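You operate a simulated robot arm through the tools that you are given. There is no shell and no other tool. Be economical: measure what you need, move in short steps, check, and stop when the job is done.

The job below is to be done with a simulated two-armed robot. You get a single attempt, and the scene is never put back.

## Task
Screw the cap back on the pink bottle.

It is judged by the outcome, as a careful person would: the job done as asked, and still so three seconds after it is handed in. It fails if anything else is knocked over, pushed out of place, dropped, spilled or broken. Lids that push on must go on centred and level and be pressed home; caps that screw on are set level and turned clockwise until they are tight.

## Robot
Two 7-joint arms with two-finger grippers on one trunk, on a base that drives. Base frame: it is fixed to the floor where the robot stands at the start and does not move with it; the origin is under the middle of the robot, x ahead of it, y to its left, z up; the surface under the hand at the start is at about z = 800. Readings come in mm, rad, newtons and seconds.
The left shoulder is at the start at [46, 174, 1203], the right one opposite. With the tool pointing down near the work surface each hand reaches from about 100 to 840 mm from the robot's upright axis, wherever it stands, measured 20 degrees to its own side. Payload 2.94 kg a hand.
Tool frame (each hand has its own): the origin (TCP) lies between the finger pads and is the grasp point; the fingertips stand 30 mm ahead of it; z points along the fingers, y is the line along which they close. Largest opening 138 mm; the body of the gripper starts 109 mm behind the TCP.
Orientation is that of the tool frame in the base frame, as a unit quaternion [w, x, y, z]. With the fingers straight down and closing along the base's y, the tool's x points along the base's -x, its y along +y and its z along -z.

## Interface
- The arms move only by the tool move_arm. It takes "left_series", "right_series" or both (then of equal length, played together; a hand with none holds still); each is one flat list of numbers, 7 for each row, row after row: the gripper command, from -1 (fully open) to 1 (shut), values between in proportion, then the shift along the base's x, y, z in units of 100 mm (1.0 is 100 mm), then the turn, a rotation vector about the base's x, y, z in units of 45 degrees (1.0 is 45 degrees). In form: [gripper, x, y, z, ax, ay, az, gripper, x, y, z, ax, ay, az, ...]. A call has 1 to 20 rows; each row is the pose to reach, as a shift and turn from the pose commanded when the call began. A call with a number of a shift or a turn outside -1 to 1 is refused whole. A row lasts 0.2 s, in which the tool goes at most 50 mm and 0.15 rad; a call with a longer step from one row to the next is refused whole, and so is a gripper value outside its range. A pose out of reach is approached as far as the arm can. The call stops where the force on the tool passes 40 N (or 10 N more than at its start, if that is more) or the arm is blocked; 0.2 s more then pass. The fingers move at their own pace and stop on an object; they squeeze with about 42 N. The grip force told is the motor's: it shows also when the fingers shut on nothing. Time passes only in rows, and 0.2 s behind the last, so rows that repeat a pose let the fingers close. The reply holds the time, the measured pose of the TCP, the force on the tool along the base axes, the opening and the grip force, in the units named above and with some noise, with the torque about the TCP (base axes, N m) and any sound that the robot's microphone picked up, and new pictures: "pictures" is both (left out), scene, wrist or none (wrist: the cameras of the hands that moved).
- Cameras (640 x 400 px; columns grow to the right, rows downward): "scene" is now at [119.2, 5.7, 1680.8]; the picture's right is [-0.04, -1.00, 0.00], its down [-0.81, 0.03, -0.59] and it looks along [0.59, -0.02, -0.81] (base axes); focal length 276 px, centre (320, 200). "left" rides on the left gripper at [71, -19, -146] in its tool frame; the picture's right is [0.26, 0.97, 0.00], its down [-0.85, 0.23, -0.48] and it looks along [-0.46, 0.12, 0.88] (tool axes); focal length 280 px, centre (320, 200). "right" rides on the right gripper at [71, 19, -146] in its tool frame; the picture's right is [-0.26, 0.96, 0.00], its down [-0.85, -0.23, -0.48] and it looks along [-0.46, -0.12, 0.88] (tool axes); focal length 280 px, centre (320, 200).
- slide_trunk(by): slides the trunk up (or, below 0, down) by that many mm; the arms and the scene camera ride with it, the base frame stays. It gives what a move gives, with no picture.
- roll_base(legs): drives the robot by 1 to 6 legs, each [ahead, turn to the left] in mm and rad, along the robot's own axes; the way and the turn of a leg run together, so that a leg with both is an arc; at most 1500 mm and 3.142 rad a leg. The arms and the cameras ride along, it lands a little off, and it stops where it bumps. It gives what a move gives, and a new picture of the scene camera.
- pan_tilt(pan, tilt): turns the head with the scene camera to pan (to the left, within 2.094 rad either way) and tilt (down, from -0.506 to 1.204), counted from straight ahead of the robot. It gives what a move gives, and a new picture of the scene camera.
- pixel_to_xyz(camera, pixels): for up to 12 pixels [column, row] of the newest picture of that camera ("zoom" is the newest enlarged one), the place [x, y, z] in the base frame of the surface seen there, good to about 3 mm, but the place of the scene camera against the robot may be out by one fixed shift of up to 25 mm in any direction. It takes no simulated time.
- inspect(camera, box): a new picture of the part [left, top, right, bottom] of that camera's present view, enlarged. It takes no simulated time.
- hand_in(): hands the job in; it is judged then, once.

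Go step by step. Measure first, check grasps and placings, and put right what went wrong. The budget is 80 turns and 260 pictures, counting those below and the enlarged ones. Unless the task says otherwise, let go and move clear before handing in, and close with one line.

The tools are called after ">>>" as a command line: name --argument value ..., lists and objects as JSON in quotes. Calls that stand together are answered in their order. move_arm: Moves the arms, as the interface text tells. Its arguments: {"type":"object","properties":{"left_series":{"type":"array","items":{"type":"number"}},"right_series":{"type":"array","items":{"type":"number"}},"pictures":{"type":"string","enum":["both","scene","wrist","none"]}},"required":[]} The other tools are called the same way: slide_trunk (by) slides the trunk up or down; roll_base (legs) drives the base; pan_tilt (pan, tilt) turns the head that bears the scene camera; pixel_to_xyz (camera, pixels) gives the place of the surface under pixels of a picture; inspect (camera, box) takes an enlarged picture of a part of a camera's view; hand_in () hands the job in.

At the start:

```text
time: 0.0
left_eef_pos: [521.2, 274.4, 1126.8]
left_tcp_rot: [0.0, 0.001, 1.0, 0.0]
left_ft_force: [0.5, -0.5, 0.5]
left_torque: [-0.03, -0.01, 0.0]
left_grip_width: 137.9
left_grip_force: 0.0
right_eef_pos: [469.8, -195.9, 1200.8]
right_tcp_rot: [-0.001, 0.001, 1.0, 0.001]
right_ft_force: [0.1, 0.7, -0.5]
right_torque: [-0.02, 0.01, 0.0]
right_grip_width: 138.2
right_grip_force: 0.0
trunk travel left (down, up): [-375.0, 359.0]
robot x, y, heading: [4.1, -0.4, -0.001]
head pan, tilt: [-0.042, 0.941]
```

scene: 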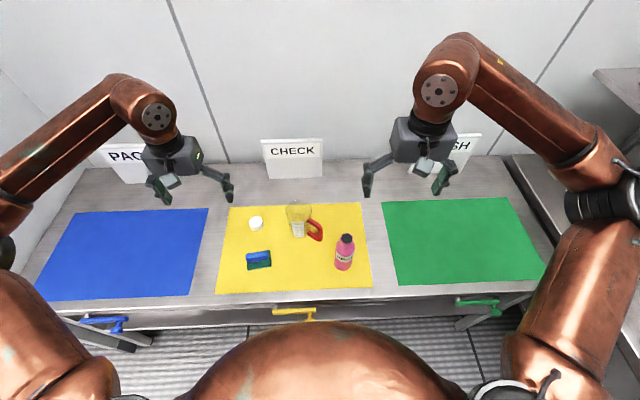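
right: 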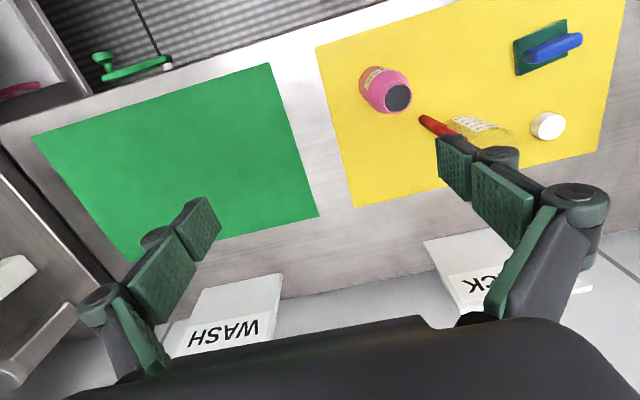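
left: 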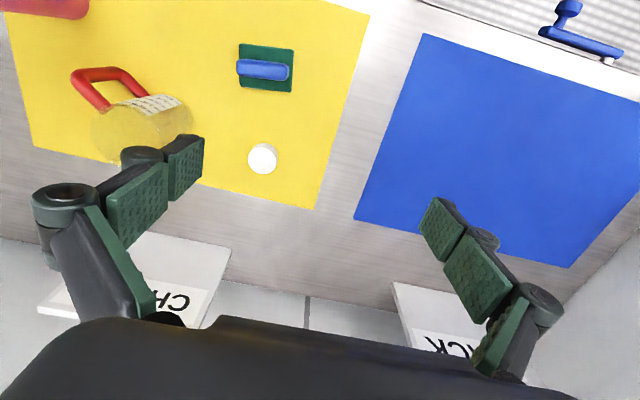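

The pink bottle stands at about (345,252) with a dark top, and a white round thing, possibly the cap, lies at (256,223). I'll zoom in on both.

>>> inspect --camera "scene" --box '[220, 190, 380, 290]'

>>> inspect --camera "right" --box '[340, 30, 600, 190]'

>>> inspect --camera "left" --box '[220, 120, 300, 190]'

```text
4.00 times, centred on (300, 240) of scene
```

zoom: 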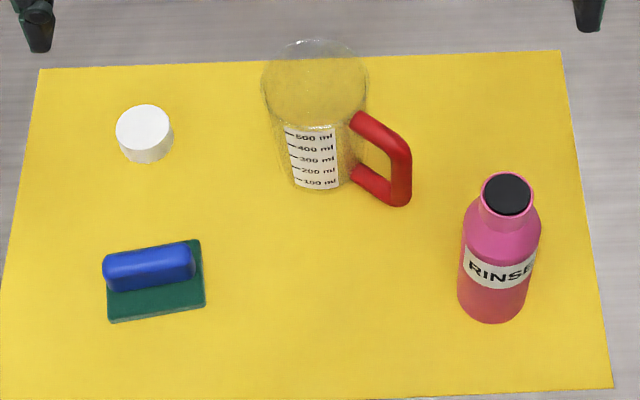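

```text
2.46 times, centred on (470, 110) of right
```

zoom: 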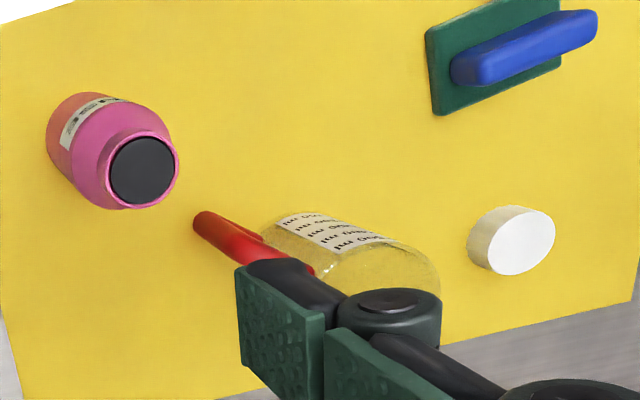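

```text
5.71 times, centred on (260, 155) of left
```

zoom: 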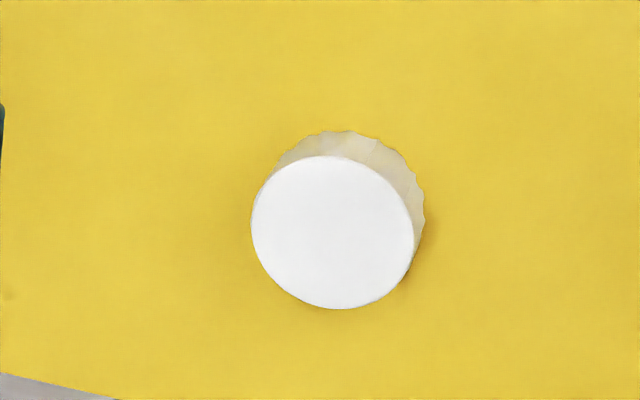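

The bottle's mouth is open (dark inside) and the ribbed white cap lies closed side up. I'll measure both through the wrist cameras.

>>> pixel_to_xyz --camera "left" --pixels '[[262, 159], [252, 159], [272, 159], [262, 149], [262, 169], [290, 180], [268, 142], [240, 155]]'

>>> pixel_to_xyz --camera "right" --pixels '[[397, 98], [384, 98], [410, 101], [398, 86], [395, 112], [372, 72], [365, 85], [375, 103], [350, 130], [545, 126], [460, 130], [422, 119]]'

>>> pixel_to_xyz --camera "scene" --pixels '[[347, 233], [347, 239], [340, 238], [353, 238], [345, 245], [345, 260], [256, 221], [256, 229], [318, 232], [300, 237], [288, 215], [311, 215]]'

```text
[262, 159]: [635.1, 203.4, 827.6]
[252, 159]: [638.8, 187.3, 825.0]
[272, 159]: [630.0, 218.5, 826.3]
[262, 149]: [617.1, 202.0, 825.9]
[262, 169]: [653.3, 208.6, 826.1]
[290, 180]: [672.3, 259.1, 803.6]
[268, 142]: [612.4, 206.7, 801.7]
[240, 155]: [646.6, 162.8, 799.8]
```

```text
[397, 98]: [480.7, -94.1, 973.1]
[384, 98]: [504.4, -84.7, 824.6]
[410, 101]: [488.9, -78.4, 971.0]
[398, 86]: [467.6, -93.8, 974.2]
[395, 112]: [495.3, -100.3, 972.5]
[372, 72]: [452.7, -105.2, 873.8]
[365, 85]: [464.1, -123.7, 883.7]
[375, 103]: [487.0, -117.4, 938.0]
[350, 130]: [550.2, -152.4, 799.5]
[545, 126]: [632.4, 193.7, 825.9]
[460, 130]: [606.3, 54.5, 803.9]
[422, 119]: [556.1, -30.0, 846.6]
```

```text
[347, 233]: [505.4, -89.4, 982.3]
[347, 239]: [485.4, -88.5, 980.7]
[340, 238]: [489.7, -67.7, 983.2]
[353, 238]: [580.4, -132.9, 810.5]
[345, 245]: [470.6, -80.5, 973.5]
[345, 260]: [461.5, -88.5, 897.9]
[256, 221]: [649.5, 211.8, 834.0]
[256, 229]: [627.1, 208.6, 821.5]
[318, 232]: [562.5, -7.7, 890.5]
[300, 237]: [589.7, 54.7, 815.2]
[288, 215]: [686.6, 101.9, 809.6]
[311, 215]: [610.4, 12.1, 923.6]
```

The mouth centre is about (481,-94,973) and the cap centre about (638,204), top at z 826. The right hand will hold the bottle body from the near right at a 35° tilt, while the left hand moves over the cap.

>>> move_arm --right_series '[-1, -0.155, 0, 0, 0, 0, 0.1667, -1, -0.31, 0, 0, 0, 0, 0.3333, -1, -0.465, 0, 0, 0, 0, 0.5, -1, -0.62, 0, 0, 0, 0, 0.6667, -1, -0.775, 0, 0, 0, 0, 0.8333, -1, -0.93, -0.02, 0, 0, 0, 1]' --left_series '[-1, 0.167, -0.117, 0, 0, 0, 0, -0.8, 0.333, -0.233, 0, 0, 0, 0, -0.6, 0.5, -0.35, 0, 0, 0, 0, -0.4, 0.667, -0.467, 0, 0, 0, 0, -0.16, 0.833, -0.583, 0, 0, 0, 0, -0.16, 1, -0.7, 0, 0, 0, 0]' --pictures "none"

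>>> move_arm --right_series '[-1, 0, 0, -0.1, 0.1234, -0.1234, 0, -1, 0, 0, -0.2, 0.2469, -0.2469, 0, -1, 0, 0, -0.35, 0.37, -0.37, 0, -1, 0, 0, -0.5, 0.494, -0.494, 0, -1, 0, 0, -0.65, 0.617, -0.617, 0, -1, 0, 0, -0.8, 0.741, -0.741, 0, -1, 0, 0, -1, 0.864, -0.864, 0]' --left_series '[-0.16, 0.17, 0, -0.1, 0, 0, 0, -0.16, 0.17, 0, -0.2, 0, 0, 0, -0.16, 0.17, 0, -0.35, 0, 0, 0, -0.16, 0.17, 0, -0.5, 0, 0, 0, -0.16, 0.17, 0, -0.65, 0, 0, 0, -0.16, 0.17, 0, -0.8, 0, 0, 0, -0.16, 0.17, 0, -1, 0, 0, 0]'

```text
time: 1.4
left_eef_pos: [622.7, 202.0, 1127.0]
left_tcp_rot: [0.0, 0.001, 1.0, 0.0]
left_ft_force: [0.3, -0.5, -0.2]
left_torque: [0.04, -0.01, -0.02]
left_grip_width: 79.8
left_grip_force: 0.0
right_eef_pos: [377.3, -199.4, 1199.7]
right_tcp_rot: [0.0, -0.383, 0.924, 0.001]
right_ft_force: [-0.6, -0.5, -0.2]
right_torque: [0.03, 0.01, 0.01]
right_grip_width: 137.9
right_grip_force: 0.1
trunk travel left (down, up): [-375.0, 359.0]
robot x, y, heading: [1.5, 0.1, -0.002]
head pan, tilt: [-0.042, 0.941]
```

```text
time: 3.0
left_eef_pos: [637.9, 209.2, 1027.4]
left_tcp_rot: [0.002, 0.0, 1.0, -0.002]
left_ft_force: [0.3, 2.0, -0.6]
left_torque: [-0.21, 0.02, 0.01]
left_grip_width: 80.5
left_grip_force: 0.0
right_eef_pos: [381.7, -199.3, 1114.1]
right_tcp_rot: [0.419, -0.336, 0.829, 0.158]
right_ft_force: [-1.2, -0.7, -7.4]
right_torque: [0.58, -0.53, 0.05]
right_grip_width: 137.6
right_grip_force: 0.1
right hand out of reach, approached as far as the arm can: row 7
trunk travel left (down, up): [-375.0, 359.0]
robot x, y, heading: [-5.0, -0.4, -0.002]
head pan, tilt: [-0.042, 0.941]
```

scene: 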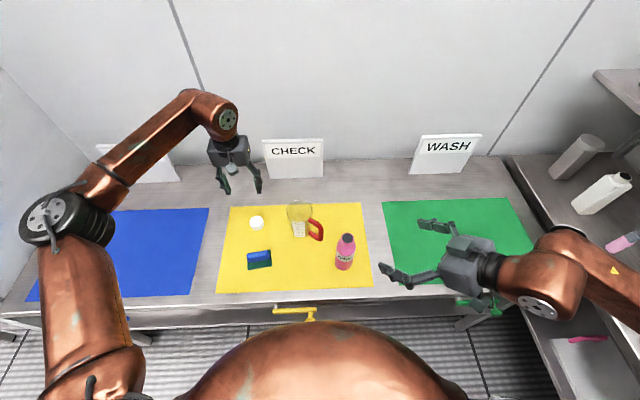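
right: 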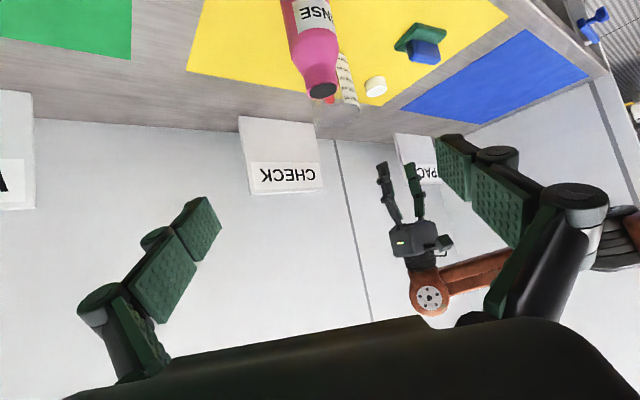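
left: 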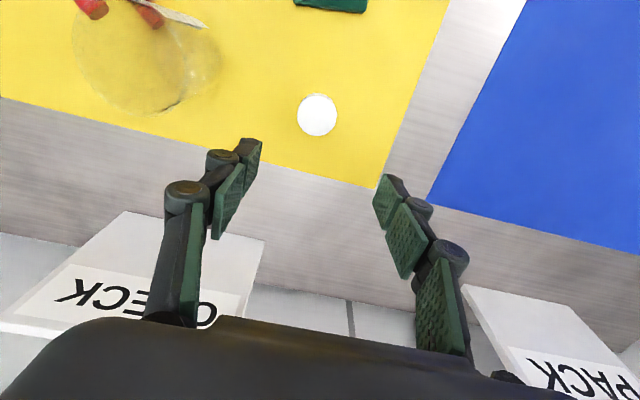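

The right hand stopped at a folded-arm limit (z 1114), so I'll yaw it more sideways and move it ahead, where the arm is less cramped. I'll also re-measure the cap from the closer left view, at (317,115).

>>> pixel_to_xyz --camera "left" --pixels '[[317, 115], [300, 115], [334, 115], [317, 98], [317, 132]]'

>>> move_arm --right_series '[-1, 0.15, 0, 0, 0, 0, 0.14, -1, 0.3, 0, -0.2, 0, 0, 0.28, -1, 0.45, -0.03, -0.4, 0, 0, 0.42, -1, 0.57, -0.06, -0.6, 0, 0, 0.556, -1, 0.57, -0.1, -0.8, 0, 0, 0.556, -1, 0.57, -0.1, -1, 0, 0, 0.556, -1, 0.57, -0.1, -1, 0, 0, 0.556]' --pictures "scene"

```text
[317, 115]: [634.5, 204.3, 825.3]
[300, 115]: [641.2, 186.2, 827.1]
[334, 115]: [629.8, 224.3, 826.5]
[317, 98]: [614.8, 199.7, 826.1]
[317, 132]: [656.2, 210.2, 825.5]
```

```text
time: 4.6
left_eef_pos: [639.4, 205.3, 1027.4]
left_tcp_rot: [0.0, 0.001, 1.0, 0.001]
left_ft_force: [0.1, -0.7, -0.4]
left_torque: [-0.02, 0.03, -0.04]
left_grip_width: 80.1
left_grip_force: 0.1
right_eef_pos: [404.6, -168.7, 1085.9]
right_tcp_rot: [0.405, -0.372, 0.815, 0.183]
right_ft_force: [0.2, -0.1, 0.0]
right_torque: [0.0, -0.03, 0.0]
right_grip_width: 137.7
right_grip_force: 0.2
right hand out of reach, approached as far as the arm can: row 1, 2, 3, 4, 5, 6, 7
trunk travel left (down, up): [-375.0, 359.0]
robot x, y, heading: [-0.4, -0.7, 0.002]
head pan, tilt: [-0.042, 0.941]
```

scene: 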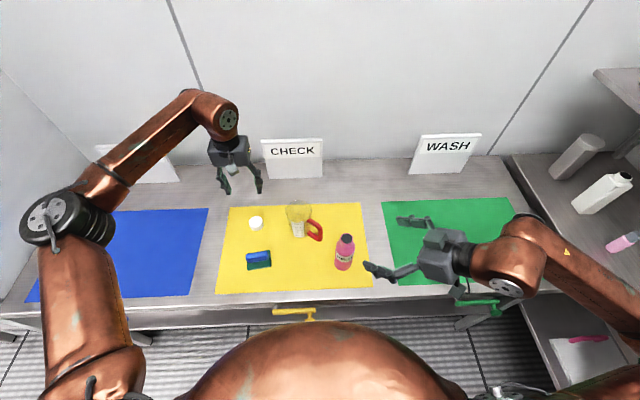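

The right arm hits a joint limit this close to the body, so I'll back the base off later. First I'll take the cap, centred at about (635.5,204.5), with the left hand.

>>> move_arm --left_series '[-0.16, -0.03, 0, -0.4, 0, 0, 0, -0.16, -0.03, 0, -0.7, 0, 0, 0, -0.16, -0.03, 0, -1, 0, 0, 0, -0.16, -0.03, 0, -1, 0, 0, 0]' --pictures "none"

>>> move_arm --left_series '[-0.16, 0, 0, -0.3, 0, 0, 0, -0.16, 0, 0, -0.55, 0, 0, 0, -0.16, 0, 0, -0.75, 0, 0, 0, -0.16, 0, 0, -0.75, 0, 0, 0]' --pictures "wrist"

```text
time: 5.6
left_eef_pos: [635.9, 204.9, 927.4]
left_tcp_rot: [0.0, 0.001, 1.0, 0.001]
left_ft_force: [0.2, 0.0, -0.2]
left_torque: [0.0, -0.01, 0.01]
left_grip_width: 80.1
left_grip_force: 0.1
right_eef_pos: [404.7, -171.0, 1086.9]
right_tcp_rot: [0.406, -0.372, 0.814, 0.184]
right_ft_force: [0.4, 0.1, 0.0]
right_torque: [-0.03, 0.02, -0.01]
right_grip_width: 138.0
right_grip_force: 0.1
trunk travel left (down, up): [-375.0, 359.0]
robot x, y, heading: [1.7, -3.1, -0.004]
head pan, tilt: [-0.042, 0.941]
```

```text
time: 6.6
left_eef_pos: [636.8, 205.5, 851.0]
left_tcp_rot: [0.0, 0.001, 1.0, 0.0]
left_ft_force: [0.5, 0.5, 0.0]
left_torque: [0.01, 0.0, 0.01]
left_grip_width: 79.8
left_grip_force: 0.0
right_eef_pos: [404.3, -169.8, 1086.3]
right_tcp_rot: [0.405, -0.372, 0.815, 0.183]
right_ft_force: [-0.3, -0.3, -0.3]
right_torque: [-0.01, 0.04, 0.0]
right_grip_width: 137.9
right_grip_force: 0.0
trunk travel left (down, up): [-375.0, 359.0]
robot x, y, heading: [0.3, -2.2, -0.004]
head pan, tilt: [-0.042, 0.941]
```

left: 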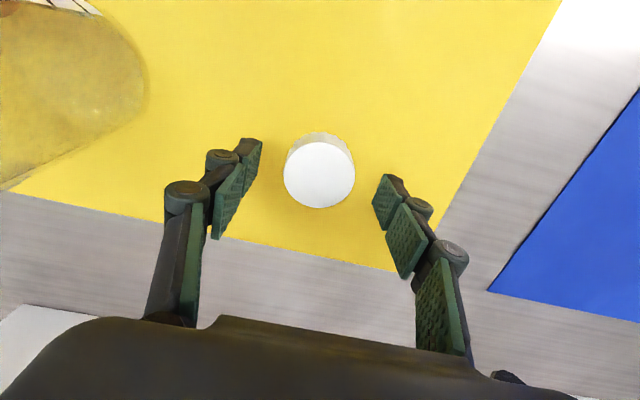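

The cap sits between the fingertips at (319,175). I'll go down 14 mm and close.

>>> move_arm --left_series '[-0.16, 0, 0, -0.14, 0, 0, 0, -0.16, 0, 0, -0.14, 0, 0, 0, 1, 0, 0, -0.14, 0, 0, 0, 1, 0, 0, -0.14, 0, 0, 0, 1, 0, 0, -0.14, 0, 0, 0, 1, 0, 0, -0.14, 0, 0, 0, 1, 0, 0, -0.14, 0, 0, 0]' --pictures "wrist"

```text
time: 8.2
left_eef_pos: [635.6, 204.1, 837.5]
left_tcp_rot: [0.0, 0.001, 1.0, -0.001]
left_ft_force: [-0.5, -0.3, 0.1]
left_torque: [0.0, 0.0, 0.02]
left_grip_width: 46.9
left_grip_force: 42.0
right_eef_pos: [404.6, -169.4, 1085.4]
right_tcp_rot: [0.404, -0.373, 0.815, 0.183]
right_ft_force: [0.5, 0.0, -0.7]
right_torque: [-0.01, 0.03, -0.01]
right_grip_width: 138.1
right_grip_force: 0.0
trunk travel left (down, up): [-375.0, 359.0]
robot x, y, heading: [1.0, -2.1, -0.005]
head pan, tilt: [-0.042, 0.941]
```

left: 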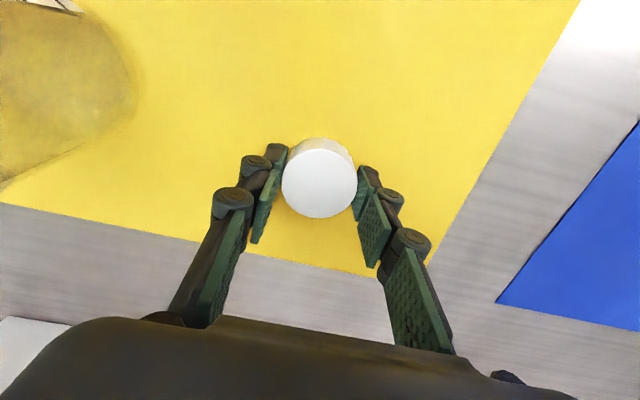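

The cap is gripped (width 46.9, 42 N). I'll lift it 200 mm and then back the base off 150 mm.

>>> move_arm --left_series '[1, 0, 0, 0.3, 0, 0, 0, 1, 0, 0, 0.6, 0, 0, 0, 1, 0, 0, 0.8, 0, 0, 0, 1, 0, 0, 1, 0, 0, 0]' --pictures "none"

>>> move_arm --left_series '[1, 0, 0, 0.3, 0, 0, 0, 1, 0, 0, 0.6, 0, 0, 0, 1, 0, 0, 0.8, 0, 0, 0, 1, 0, 0, 1, 0, 0, 0]' --pictures "wrist"

>>> roll_base --legs '[[-150, 0]]'

```text
time: 9.2
left_eef_pos: [635.9, 204.5, 939.2]
left_tcp_rot: [0.0, 0.0, 1.0, -0.001]
left_ft_force: [0.7, -1.3, -0.1]
left_torque: [-0.02, -0.01, 0.0]
left_grip_width: 47.0
left_grip_force: 42.3
right_eef_pos: [404.5, -171.4, 1086.2]
right_tcp_rot: [0.406, -0.371, 0.815, 0.183]
right_ft_force: [0.0, -0.6, 0.3]
right_torque: [-0.01, -0.01, 0.01]
right_grip_width: 138.0
right_grip_force: 0.1
trunk travel left (down, up): [-375.0, 359.0]
robot x, y, heading: [1.8, -1.3, 0.0]
head pan, tilt: [-0.042, 0.941]
```

```text
time: 10.2
left_eef_pos: [635.6, 204.4, 1039.2]
left_tcp_rot: [0.0, 0.001, 1.0, -0.001]
left_ft_force: [0.1, 0.0, 0.3]
left_torque: [0.01, -0.02, 0.0]
left_grip_width: 47.3
left_grip_force: 41.9
right_eef_pos: [404.9, -171.3, 1086.1]
right_tcp_rot: [0.407, -0.371, 0.815, 0.183]
right_ft_force: [0.9, -0.4, 0.3]
right_torque: [0.03, 0.0, -0.04]
right_grip_width: 138.0
right_grip_force: 0.1
trunk travel left (down, up): [-375.0, 359.0]
robot x, y, heading: [-1.9, -5.0, -0.001]
head pan, tilt: [-0.042, 0.941]
```

left: 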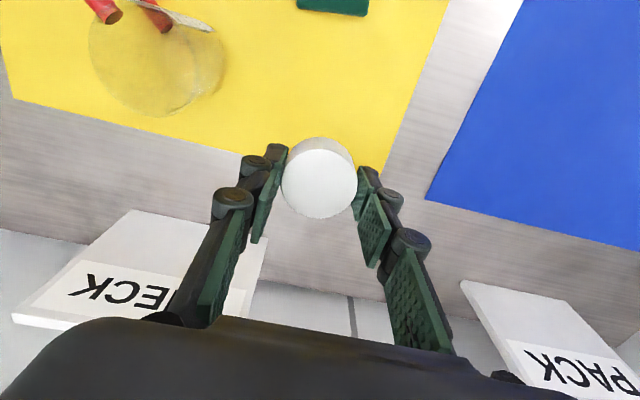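

```text
time: 11.6
left_eef_pos: [486.2, 203.5, 1037.9]
left_tcp_rot: [0.001, 0.001, 1.0, 0.0]
left_ft_force: [0.7, -0.5, -0.1]
left_torque: [0.03, 0.0, -0.02]
left_grip_width: 47.0
left_grip_force: 42.0
right_eef_pos: [255.1, -170.7, 1086.0]
right_tcp_rot: [0.405, -0.371, 0.815, 0.183]
right_ft_force: [0.2, -0.3, 0.4]
right_torque: [0.01, -0.01, -0.01]
right_grip_width: 138.1
right_grip_force: 0.0
trunk travel left (down, up): [-375.0, 359.0]
robot x, y, heading: [-151.1, 0.5, -0.003]
head pan, tilt: [-0.042, 0.941]
```

scene: 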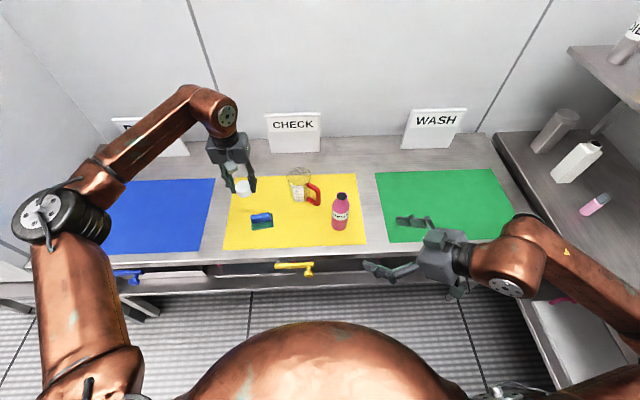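

The right hand's present orientation already suits: it points (0.52,0.60,-0.60) with level closing. I'll move it towards the pre-grasp point (408,-178,953).

>>> move_arm --right_series '[-1, 0.3, 0, 0, 0, 0, 0, -1, 0.6, 0, 0, 0, 0, 0, -1, 1, 0, -0.2, 0, 0, 0, -1, 1, 0, -0.5, 0, 0, 0, -1, 1, 0, -0.8, 0, 0, 0, -1, 1, 0, -0.8, 0, 0, 0]' --pictures "wrist"

```text
time: 13.0
left_eef_pos: [485.8, 203.4, 1040.3]
left_tcp_rot: [0.001, 0.001, 1.0, 0.0]
left_ft_force: [-0.1, 0.0, -0.5]
left_torque: [0.08, -0.01, -0.01]
left_grip_width: 46.9
left_grip_force: 42.5
right_eef_pos: [362.3, -162.9, 1022.8]
right_tcp_rot: [0.424, -0.375, 0.803, 0.185]
right_ft_force: [-1.0, -2.3, -0.7]
right_torque: [0.13, -0.08, 0.08]
right_grip_width: 138.0
right_grip_force: 0.0
right hand out of reach, approached as far as the arm can: row 1, 2, 3, 4
trunk travel left (down, up): [-375.0, 359.0]
robot x, y, heading: [-150.0, -2.4, -0.003]
head pan, tilt: [-0.042, 0.941]
```

right: 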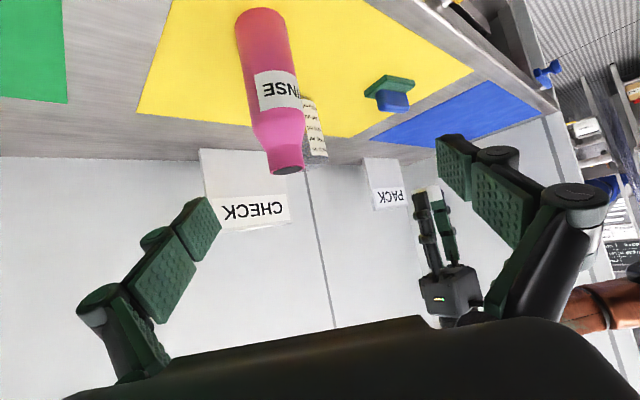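

The hand is back within reach at (362,-163,1023). I'll re-measure the bottle from this view: mouth at (286,170), body from (240,60) to (300,60).

>>> pixel_to_xyz --camera "right" --pixels '[[285, 170], [272, 165], [300, 165], [285, 155], [282, 140], [275, 118], [248, 80], [270, 75], [292, 72], [262, 40], [255, 128], [303, 112]]'

>>> inspect --camera "right" --box '[200, 0, 360, 180]'

```text
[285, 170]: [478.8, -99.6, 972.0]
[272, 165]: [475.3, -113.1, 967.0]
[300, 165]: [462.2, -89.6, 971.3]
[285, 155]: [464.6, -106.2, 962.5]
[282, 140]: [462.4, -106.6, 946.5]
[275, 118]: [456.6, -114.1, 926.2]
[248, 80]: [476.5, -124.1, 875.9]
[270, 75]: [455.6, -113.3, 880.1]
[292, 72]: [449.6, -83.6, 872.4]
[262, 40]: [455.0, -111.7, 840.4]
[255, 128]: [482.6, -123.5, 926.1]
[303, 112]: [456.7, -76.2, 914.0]
```

```text
2.22 times, centred on (280, 90) of right
```

zoom: 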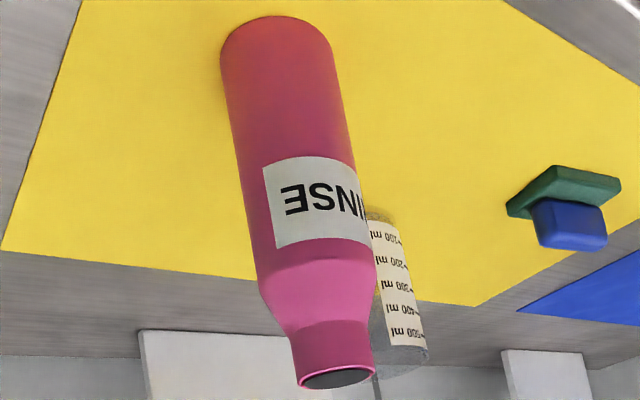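

The body axis fits (481,-92.5) with a radius of about 32. I'll go to the pre-grasp point, then slide in along the tool axis with the fingers open.

>>> move_arm --right_series '[-1, 0.2, -0.08, -0.35, 0, 0, 0, -1, 0.43, -0.16, -0.75, 0, 0, 0, -1, 0.43, -0.16, -0.75, 0, 0, 0]' --pictures "none"

>>> move_arm --right_series '[-1, 0.2, 0.226, -0.21, 0, 0, 0, -1, 0.36, 0.41, -0.38, 0, 0, 0, -1, 0.5, 0.566, -0.526, 0, 0, 0, -1, 0.5, 0.566, -0.526, 0, 0, 0]' --pictures "both"

```text
time: 13.8
left_eef_pos: [486.1, 204.6, 1037.8]
left_tcp_rot: [0.0, 0.001, 1.0, -0.001]
left_ft_force: [0.3, -0.2, -0.3]
left_torque: [-0.06, 0.01, 0.0]
left_grip_width: 47.1
left_grip_force: 41.7
right_eef_pos: [398.6, -187.0, 929.1]
right_tcp_rot: [0.407, -0.371, 0.815, 0.182]
right_ft_force: [-1.3, 0.0, 0.5]
right_torque: [-0.01, 0.02, -0.04]
right_grip_width: 138.2
right_grip_force: 0.1
trunk travel left (down, up): [-375.0, 359.0]
robot x, y, heading: [-149.7, -4.8, -0.001]
head pan, tilt: [-0.042, 0.941]
```

```text
time: 14.8
left_eef_pos: [486.0, 203.6, 1039.1]
left_tcp_rot: [0.001, 0.001, 1.0, 0.0]
left_ft_force: [-0.6, 0.3, 0.1]
left_torque: [0.01, -0.02, 0.0]
left_grip_width: 47.1
left_grip_force: 41.7
right_eef_pos: [447.2, -131.6, 878.1]
right_tcp_rot: [0.406, -0.37, 0.815, 0.182]
right_ft_force: [-0.3, 0.0, -0.4]
right_torque: [-0.02, 0.01, 0.03]
right_grip_width: 137.9
right_grip_force: 0.0
trunk travel left (down, up): [-375.0, 359.0]
robot x, y, heading: [-150.3, -1.3, -0.004]
head pan, tilt: [-0.042, 0.941]
```

scene: 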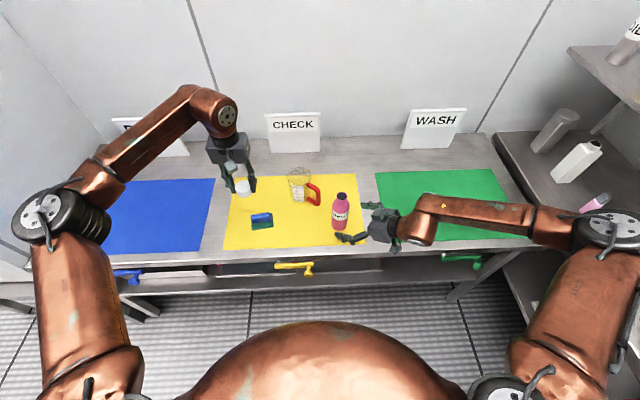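
right: 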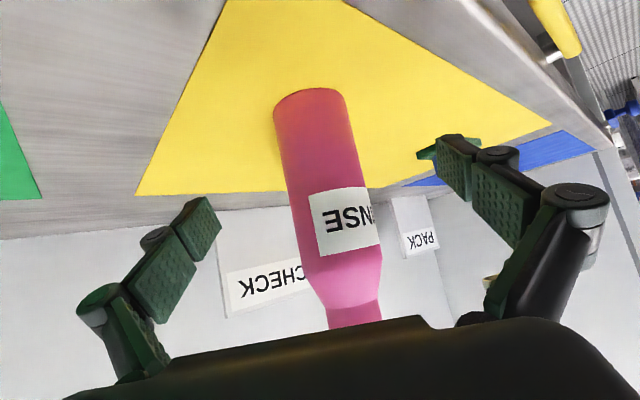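

The bottle is centred between the right fingers. I'll move the last (+34,+39,-10) mm and close.

>>> move_arm --right_series '[-1, 0.17, 0.195, -0.05, 0, 0, 0, -1, 0.34, 0.387, -0.1, 0, 0, 0, -1, 0.34, 0.387, -0.1, 0, 0, 0, 0, 0.34, 0.387, -0.1, 0, 0, 0, 0, 0.34, 0.387, -0.1, 0, 0, 0, 0, 0.34, 0.387, -0.1, 0, 0, 0, 0, 0.34, 0.387, -0.1, 0, 0, 0]' --pictures "wrist"

```text
time: 16.4
left_eef_pos: [486.7, 204.7, 1039.0]
left_tcp_rot: [0.0, 0.001, 1.0, 0.0]
left_ft_force: [0.7, -1.0, -1.5]
left_torque: [0.01, 0.0, 0.02]
left_grip_width: 47.2
left_grip_force: 42.1
right_eef_pos: [481.1, -90.5, 868.9]
right_tcp_rot: [0.405, -0.371, 0.815, 0.183]
right_ft_force: [-0.6, 0.2, -0.6]
right_torque: [-0.01, 0.01, -0.02]
right_grip_width: 68.9
right_grip_force: 0.1
trunk travel left (down, up): [-375.0, 359.0]
robot x, y, heading: [-153.1, -2.0, 0.004]
head pan, tilt: [-0.042, 0.941]
```

right: 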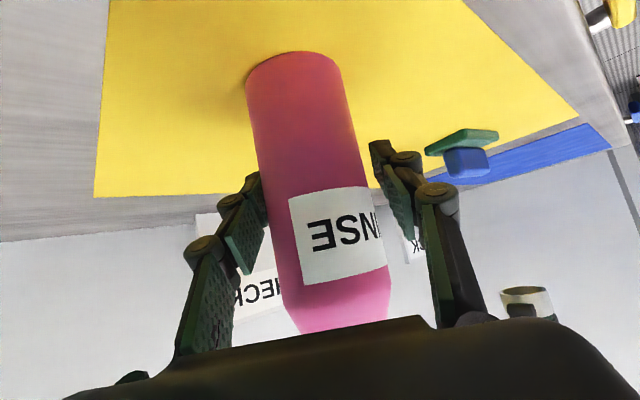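

The left pad nearly touches the bottle while the right pad still has a small gap. I'll shift 2.5 mm towards the touching side and close.

>>> move_arm --right_series '[0, 0.018, -0.017, 0, 0, 0, 0, 0, 0.018, -0.017, 0, 0, 0, 0, 1, 0.018, -0.017, 0, 0, 0, 0, 1, 0.018, -0.017, 0, 0, 0, 0, 1, 0.018, -0.017, 0, 0, 0, 0]' --pictures "both"

```text
time: 17.6
left_eef_pos: [487.1, 203.3, 1038.1]
left_tcp_rot: [0.0, 0.001, 1.0, 0.0]
left_ft_force: [0.9, -0.9, -0.9]
left_torque: [-0.03, 0.04, 0.0]
left_grip_width: 46.6
left_grip_force: 42.0
right_eef_pos: [482.5, -92.2, 869.3]
right_tcp_rot: [0.405, -0.371, 0.815, 0.182]
right_ft_force: [-0.8, -0.3, 0.8]
right_torque: [0.03, 0.04, -0.03]
right_grip_width: 55.2
right_grip_force: 41.9
trunk travel left (down, up): [-375.0, 359.0]
robot x, y, heading: [-149.1, -1.4, -0.0]
head pan, tilt: [-0.042, 0.941]
```

scene: 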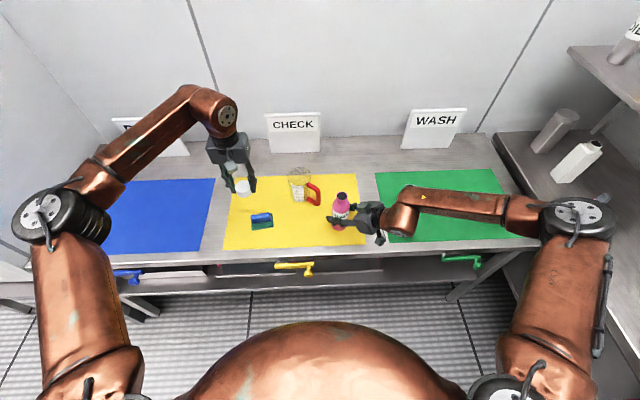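
right: 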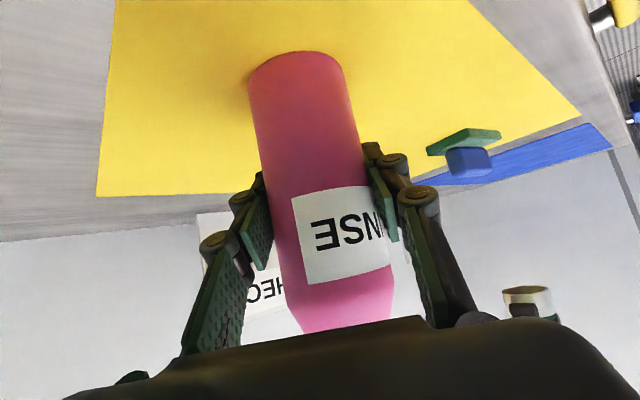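

The bottle is held (width 55, 42 N) and upright. Now I'll bring the left hand with the cap near it, up high, and measure the mouth from above with the left camera.

>>> move_arm --left_series '[1, -0.1, -0.2, 0.2, 0, 0, 0, 1, -0.2, -0.4, 0.4, 0, 0, 0, 1, -0.3, -0.6, 0.62, 0, 0, 0, 1, -0.4, -0.8, 0.62, 0, 0, 0, 1, -0.47, -1, 0.62, 0, 0, 0, 1, -0.47, -1, 0.62, 0, 0, 0]' --pictures "wrist"

```text
time: 19.0
left_eef_pos: [438.5, 103.9, 1101.0]
left_tcp_rot: [0.001, 0.001, 1.0, -0.001]
left_ft_force: [-0.5, -0.1, -0.1]
left_torque: [-0.04, 0.0, 0.01]
left_grip_width: 47.0
left_grip_force: 41.9
right_eef_pos: [483.7, -92.7, 868.5]
right_tcp_rot: [0.405, -0.371, 0.815, 0.183]
right_ft_force: [0.2, -1.0, 0.8]
right_torque: [0.06, 0.0, 0.0]
right_grip_width: 55.5
right_grip_force: 41.6
trunk travel left (down, up): [-375.0, 359.0]
robot x, y, heading: [-148.0, -0.7, -0.006]
head pan, tilt: [-0.042, 0.941]
```

left: 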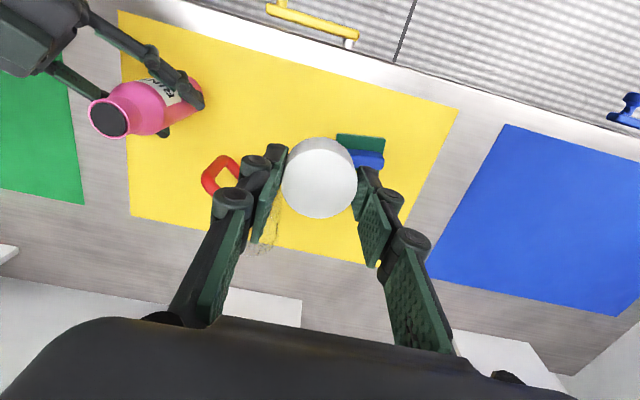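

The mouth shows at about (109,118). I'll zoom in and measure it.

>>> inspect --camera "left" --box '[70, 60, 230, 160]'

>>> pixel_to_xyz --camera "left" --pixels '[[108, 118], [100, 118], [116, 118], [108, 108], [108, 128], [320, 178], [300, 178], [340, 178], [320, 200], [150, 110], [140, 90], [145, 130]]'

```text
4.00 times, centred on (150, 110) of left
```

zoom: 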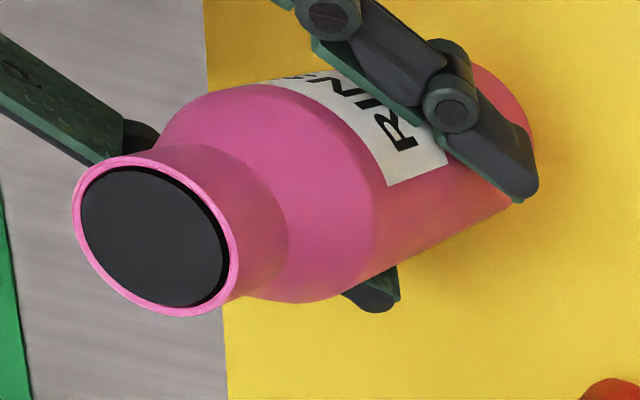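

```text
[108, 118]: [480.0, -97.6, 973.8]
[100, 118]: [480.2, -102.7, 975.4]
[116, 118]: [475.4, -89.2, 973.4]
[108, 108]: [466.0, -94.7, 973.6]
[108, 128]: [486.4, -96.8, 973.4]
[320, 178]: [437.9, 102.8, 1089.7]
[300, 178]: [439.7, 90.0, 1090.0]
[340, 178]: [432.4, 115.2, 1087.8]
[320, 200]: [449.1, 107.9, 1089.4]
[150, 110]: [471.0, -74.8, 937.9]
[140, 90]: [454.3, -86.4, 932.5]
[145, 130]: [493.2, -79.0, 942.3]
```

The mouth centre comes out near (479,-96,974). I'll move closer, to about (450,10,1075), and average more points.

>>> move_arm --left_series '[1, 0.05, -0.3, -0.1, 0, 0, 0, 1, 0.1, -0.6, -0.2, 0, 0, 0, 1, 0.1, -0.94, -0.26, 0, 0, 0, 1, 0.1, -0.94, -0.26, 0, 0, 0]' --pictures "wrist"

>>> inspect --camera "left" --box '[120, 60, 360, 220]'

```text
time: 20.0
left_eef_pos: [448.9, 10.3, 1074.6]
left_tcp_rot: [0.0, 0.002, 1.0, -0.001]
left_ft_force: [-0.1, 0.3, -0.5]
left_torque: [-0.04, 0.0, 0.0]
left_grip_width: 47.0
left_grip_force: 42.5
right_eef_pos: [483.6, -92.9, 868.7]
right_tcp_rot: [0.405, -0.372, 0.815, 0.183]
right_ft_force: [0.6, -0.9, 1.6]
right_torque: [0.05, 0.02, -0.03]
right_grip_width: 55.4
right_grip_force: 41.9
trunk travel left (down, up): [-375.0, 359.0]
robot x, y, heading: [-149.8, 1.8, 0.003]
head pan, tilt: [-0.042, 0.941]
```

left: 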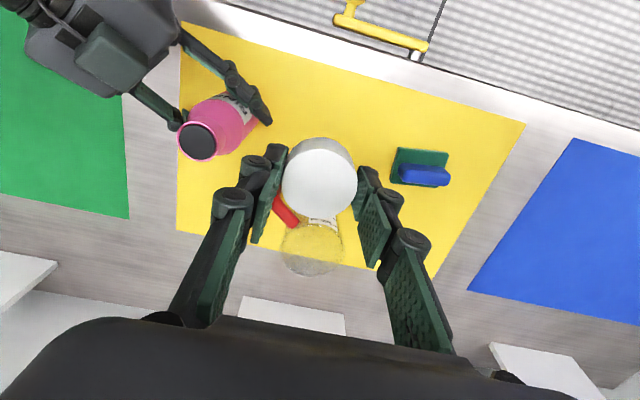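

```text
2.50 times, centred on (240, 140) of left
```

zoom: 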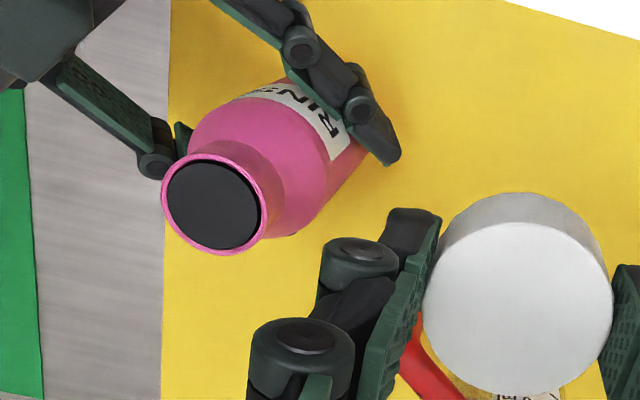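

The mouth ellipse in the zoom is centred at (214,203). I'll sample it symmetrically, along with the cap top centred at (518,309).

>>> pixel_to_xyz --camera "zoom" --pixels '[[214, 203], [194, 203], [234, 203], [214, 183], [214, 223], [200, 189], [228, 217], [518, 309], [478, 309], [558, 309], [518, 269], [518, 349]]'

```text
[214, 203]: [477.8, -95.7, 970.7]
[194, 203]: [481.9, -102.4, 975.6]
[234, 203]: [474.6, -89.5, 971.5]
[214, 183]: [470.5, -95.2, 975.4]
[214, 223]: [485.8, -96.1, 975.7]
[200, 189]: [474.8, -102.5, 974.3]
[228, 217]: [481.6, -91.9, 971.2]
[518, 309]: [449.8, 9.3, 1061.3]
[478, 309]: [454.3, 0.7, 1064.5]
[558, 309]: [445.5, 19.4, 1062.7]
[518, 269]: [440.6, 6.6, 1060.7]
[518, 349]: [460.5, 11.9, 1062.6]
```

The mouth is at (478,-96,973.5) and the cap is centred in the grip. I'll move over the mouth while yawing the left hand +45°, to gain clockwise travel.

>>> move_arm --left_series '[1, 0.05, -0.17, 0, 0, 0, 0.1667, 1, 0.1, -0.34, 0, 0, 0, 0.3333, 1, 0.15, -0.5, 0, 0, 0, 0.5, 1, 0.2, -0.67, 0, 0, 0, 0.6667, 1, 0.25, -0.84, 0, 0, 0, 0.8333, 1, 0.286, -1, 0, 0, 0, 1, 1, 0.286, -1, 0, 0, 0, 1]' --pictures "none"

>>> move_arm --left_series '[1, 0, -0.03, 0, 0, 0, 0.1667, 1, 0, -0.06, -0.1, 0, 0, 0.3333, 1, 0, -0.06, -0.2, 0, 0, 0.5, 1, 0, -0.06, -0.3, 0, 0, 0.6667, 1, 0, -0.06, -0.4, 0, 0, 0.8333, 1, 0, -0.06, -0.5, 0, 0, 1, 1, 0, -0.06, -0.5, 0, 0, 1]' --pictures "both"

```text
time: 21.6
left_eef_pos: [478.3, -89.8, 1074.2]
left_tcp_rot: [0.0, -0.382, 0.924, 0.0]
left_ft_force: [-0.6, 0.1, 0.4]
left_torque: [0.0, 0.0, -0.02]
left_grip_width: 46.8
left_grip_force: 42.3
right_eef_pos: [483.7, -94.2, 868.1]
right_tcp_rot: [0.406, -0.371, 0.815, 0.183]
right_ft_force: [-1.0, 0.2, 2.2]
right_torque: [0.02, -0.02, -0.03]
right_grip_width: 55.3
right_grip_force: 41.5
trunk travel left (down, up): [-375.0, 359.0]
robot x, y, heading: [-149.3, 0.9, -0.001]
head pan, tilt: [-0.042, 0.941]
```

```text
time: 23.2
left_eef_pos: [478.8, -94.8, 1024.2]
left_tcp_rot: [-0.001, 0.707, -0.707, 0.0]
left_ft_force: [-0.5, 0.1, -0.5]
left_torque: [-0.02, 0.0, 0.0]
left_grip_width: 46.9
left_grip_force: 41.9
right_eef_pos: [481.9, -94.3, 867.4]
right_tcp_rot: [0.406, -0.37, 0.815, 0.182]
right_ft_force: [-1.0, 0.2, 2.7]
right_torque: [-0.09, -0.07, -0.08]
right_grip_width: 55.3
right_grip_force: 42.2
trunk travel left (down, up): [-375.0, 359.0]
robot x, y, heading: [-154.1, -2.1, 0.002]
head pan, tilt: [-0.042, 0.941]
```

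scene: 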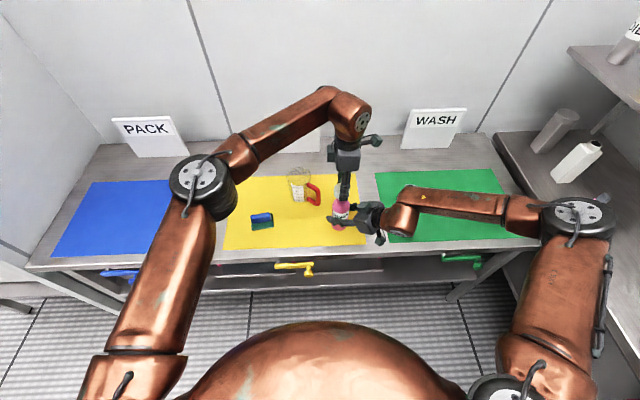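
left: 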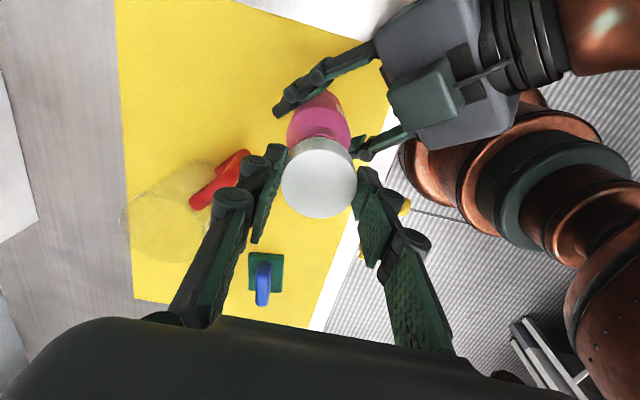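

Yaw +90° works, and the cap hovers about 12 mm over the mouth. I'll zoom in to check the alignment.

>>> inspect --camera "scene" --box '[300, 150, 380, 240]'

>>> inspect --camera "left" --box '[260, 80, 380, 230]'

>>> inspect --camera "right" --box '[200, 150, 500, 340]'

```text
4.44 times, centred on (340, 195) of scene
```

zoom: 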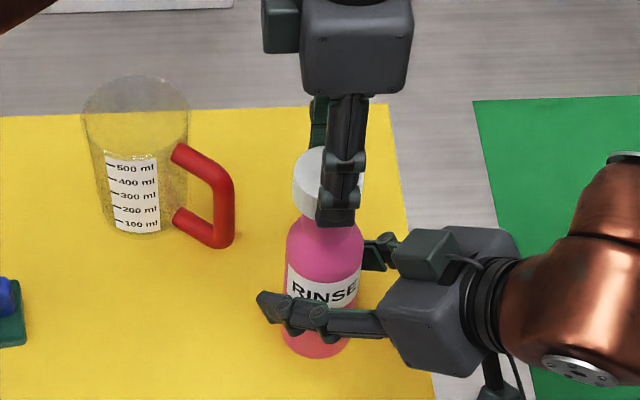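

```text
2.67 times, centred on (320, 155) of left
```

zoom: 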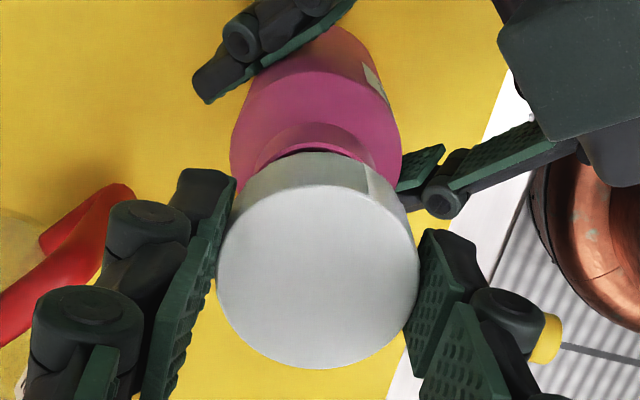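

```text
2.11 times, centred on (350, 245) of right
```

zoom: 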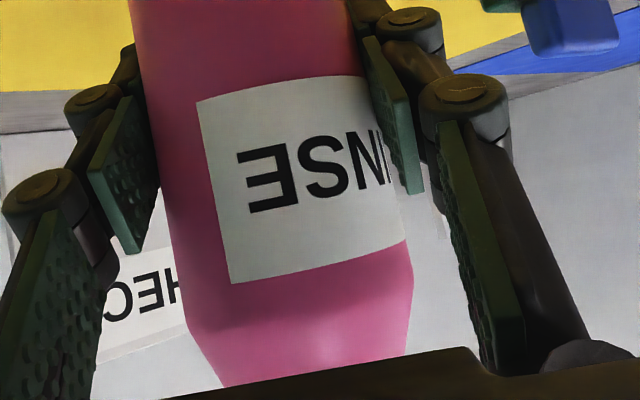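

The alignment looks right: the neck arc is centred under the cap. I'll lower in small steps, watching the force.

>>> move_arm --left_series '[1, -0.005, -0.01, -0.05, 0, 0, 0, 1, -0.005, -0.01, -0.1, 0, 0, 0, 1, -0.005, -0.01, -0.12, 0, 0, 0, 1, -0.005, -0.01, -0.14, 0, 0, 0]' --pictures "none"

```text
time: 24.2
left_eef_pos: [477.6, -97.9, 1010.5]
left_tcp_rot: [0.0, -0.706, 0.708, 0.0]
left_ft_force: [-1.2, 0.3, -0.3]
left_torque: [0.0, -0.02, -0.01]
left_grip_width: 46.9
left_grip_force: 42.2
right_eef_pos: [482.2, -93.1, 867.0]
right_tcp_rot: [0.406, -0.371, 0.815, 0.183]
right_ft_force: [-0.2, -0.4, 2.4]
right_torque: [-0.08, -0.04, -0.01]
right_grip_width: 55.4
right_grip_force: 42.2
trunk travel left (down, up): [-375.0, 359.0]
robot x, y, heading: [-148.5, 4.1, 0.002]
head pan, tilt: [-0.042, 0.941]
```

>>> move_arm --left_series '[1, 0, 0.01, -0.02, 0, 0, 0, 1, 0, 0.01, -0.04, 0, 0, 0, 1, 0, 0.01, -0.06, 0, 0, 0]' --pictures "wrist"

>>> inspect --camera "scene" --box '[310, 165, 370, 225]'

```text
time: 25.0
left_eef_pos: [477.7, -95.6, 1007.9]
left_tcp_rot: [-0.001, -0.706, 0.708, -0.003]
left_ft_force: [-2.7, -0.9, 34.1]
left_torque: [-0.58, -0.23, -0.03]
left_grip_width: 47.5
left_grip_force: 41.7
right_eef_pos: [483.1, -93.4, 868.8]
right_tcp_rot: [0.406, -0.37, 0.815, 0.182]
right_ft_force: [11.8, 3.1, -8.8]
right_torque: [0.75, -0.21, 0.03]
right_grip_width: 55.2
right_grip_force: 42.3
trunk travel left (down, up): [-375.0, 359.0]
robot x, y, heading: [-149.7, -0.6, 0.001]
head pan, tilt: [-0.042, 0.941]
```

left: 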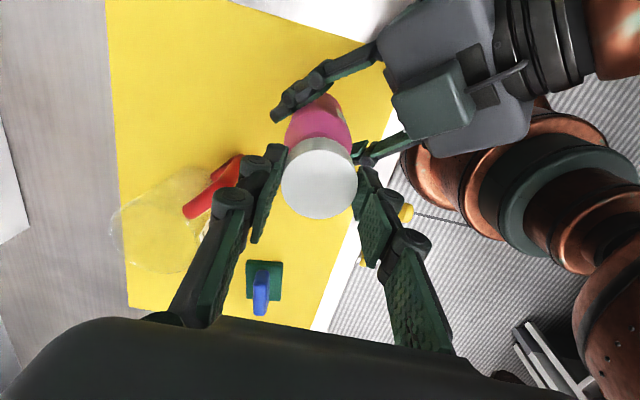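

```text
6.67 times, centred on (340, 195) of scene
```

zoom: 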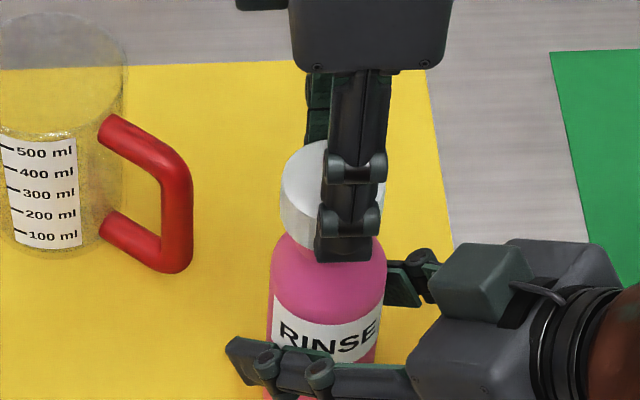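

Contact came at TCP z 1008 with 34 N, so the cap sits at the thread start. I'll ease the push and turn clockwise 45°.

>>> move_arm --left_series '[1, 0, 0, 0.015, 0, 0, 0, 1, 0, 0, 0.015, 0, 0, -0.1667, 1, 0, 0, 0.012, 0, 0, -0.3333, 1, 0, 0, 0.01, 0, 0, -0.5, 1, 0, 0, 0.008, 0, 0, -0.6667, 1, 0, 0, 0.005, 0, 0, -0.8333, 1, 0, 0, 0.002, 0, 0, -1]' --pictures "none"

```text
time: 26.6
left_eef_pos: [478.2, -96.0, 1005.5]
left_tcp_rot: [0.0, -0.38, 0.925, 0.0]
left_ft_force: [3.9, -3.4, -0.5]
left_torque: [-0.07, -0.13, 0.06]
left_grip_width: 47.0
left_grip_force: 41.7
right_eef_pos: [483.3, -92.9, 869.1]
right_tcp_rot: [0.406, -0.371, 0.815, 0.183]
right_ft_force: [-4.5, 4.2, 2.0]
right_torque: [-0.18, -0.22, -0.11]
right_grip_width: 55.4
right_grip_force: 41.9
trunk travel left (down, up): [-375.0, 359.0]
robot x, y, heading: [-149.0, -0.8, -0.0]
head pan, tilt: [-0.042, 0.941]
```

It dropped 2.4 mm with the force near zero, so it seems to be engaging. I'll continue clockwise with slight down-feed.

>>> move_arm --left_series '[1, 0, 0, -0.005, 0, 0, -0.1667, 1, 0, 0, -0.01, 0, 0, -0.3333, 1, 0, 0, -0.015, 0, 0, -0.5, 1, 0, 0, -0.02, 0, 0, -0.6667, 1, 0, 0, -0.025, 0, 0, -0.8333, 1, 0, 0, -0.03, 0, 0, -1]' --pictures "none"

```text
time: 28.0
left_eef_pos: [478.1, -96.5, 1001.8]
left_tcp_rot: [0.0, 0.002, 1.0, 0.0]
left_ft_force: [0.2, 0.2, 0.1]
left_torque: [-0.01, 0.0, 0.02]
left_grip_width: 47.0
left_grip_force: 41.8
right_eef_pos: [483.5, -93.3, 868.5]
right_tcp_rot: [0.406, -0.371, 0.815, 0.183]
right_ft_force: [-0.1, 0.6, 2.0]
right_torque: [0.05, 0.08, -0.01]
right_grip_width: 55.2
right_grip_force: 42.8
trunk travel left (down, up): [-375.0, 359.0]
robot x, y, heading: [-152.5, 4.5, -0.004]
head pan, tilt: [-0.042, 0.941]
```

>>> move_arm --left_series '[1, 0, 0, -0.005, 0, 0, -0.1667, 1, 0, 0, -0.01, 0, 0, -0.3333, 1, 0, 0, -0.015, 0, 0, -0.5, 1, 0, 0, -0.02, 0, 0, -0.6667, 1, 0, 0, -0.025, 0, 0, -0.8333, 1, 0, 0, -0.03, 0, 0, -1]' --pictures "wrist"

>>> inspect --camera "scene" --box '[310, 165, 370, 225]'

```text
time: 29.4
left_eef_pos: [478.9, -96.5, 998.3]
left_tcp_rot: [0.001, 0.354, 0.935, -0.001]
left_ft_force: [0.7, 0.0, 0.4]
left_torque: [0.01, 0.01, 0.02]
left_grip_width: 47.0
left_grip_force: 42.0
left hand out of reach, approached as far as the arm can: row 6
right_eef_pos: [483.1, -94.1, 870.0]
right_tcp_rot: [0.406, -0.372, 0.814, 0.184]
right_ft_force: [1.1, -1.4, 3.5]
right_torque: [-0.16, 0.04, 0.06]
right_grip_width: 55.7
right_grip_force: 41.6
trunk travel left (down, up): [-375.0, 359.0]
robot x, y, heading: [-152.3, 0.1, -0.0]
head pan, tilt: [-0.042, 0.941]
```

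left: 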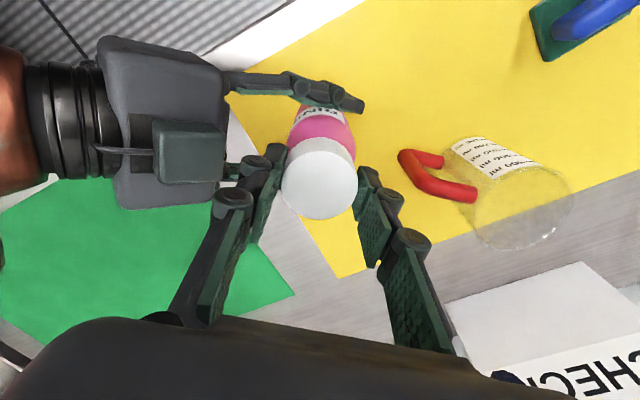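

```text
6.67 times, centred on (340, 195) of scene
```

zoom: 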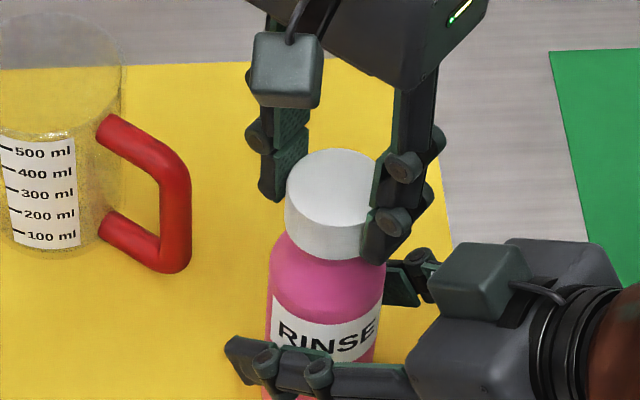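

The cap sits level on the neck, and the left wrist limit is near -43°. Before regrasping, I'll check by pushing down 3 mm without turning.

>>> move_arm --left_series '[1, 0, 0, -0.015, 0, 0, -0.93, 1, 0, 0, -0.03, 0, 0, -0.93, 1, 0, 0, -0.03, 0, 0, -0.93]' --pictures "none"

```text
refused: row 1 steps farther than a row can; nothing moved
```

>>> move_arm --left_series '[1, 0, 0, -0.015, 0, 0, 0, 1, 0, 0, -0.03, 0, 0, 0, 1, 0, 0, -0.03, 0, 0, 0]' --pictures "none"

```text
time: 30.2
left_eef_pos: [478.3, -97.0, 994.7]
left_tcp_rot: [0.0, 0.353, 0.936, 0.0]
left_ft_force: [0.3, -0.6, -0.1]
left_torque: [0.04, 0.03, 0.03]
left_grip_width: 46.8
left_grip_force: 42.1
right_eef_pos: [482.8, -93.8, 869.3]
right_tcp_rot: [0.406, -0.371, 0.815, 0.183]
right_ft_force: [3.2, -1.8, 3.2]
right_torque: [-0.08, 0.02, -0.02]
right_grip_width: 55.7
right_grip_force: 41.4
trunk travel left (down, up): [-375.0, 359.0]
robot x, y, heading: [-150.2, 2.1, -0.003]
head pan, tilt: [-0.042, 0.941]
```

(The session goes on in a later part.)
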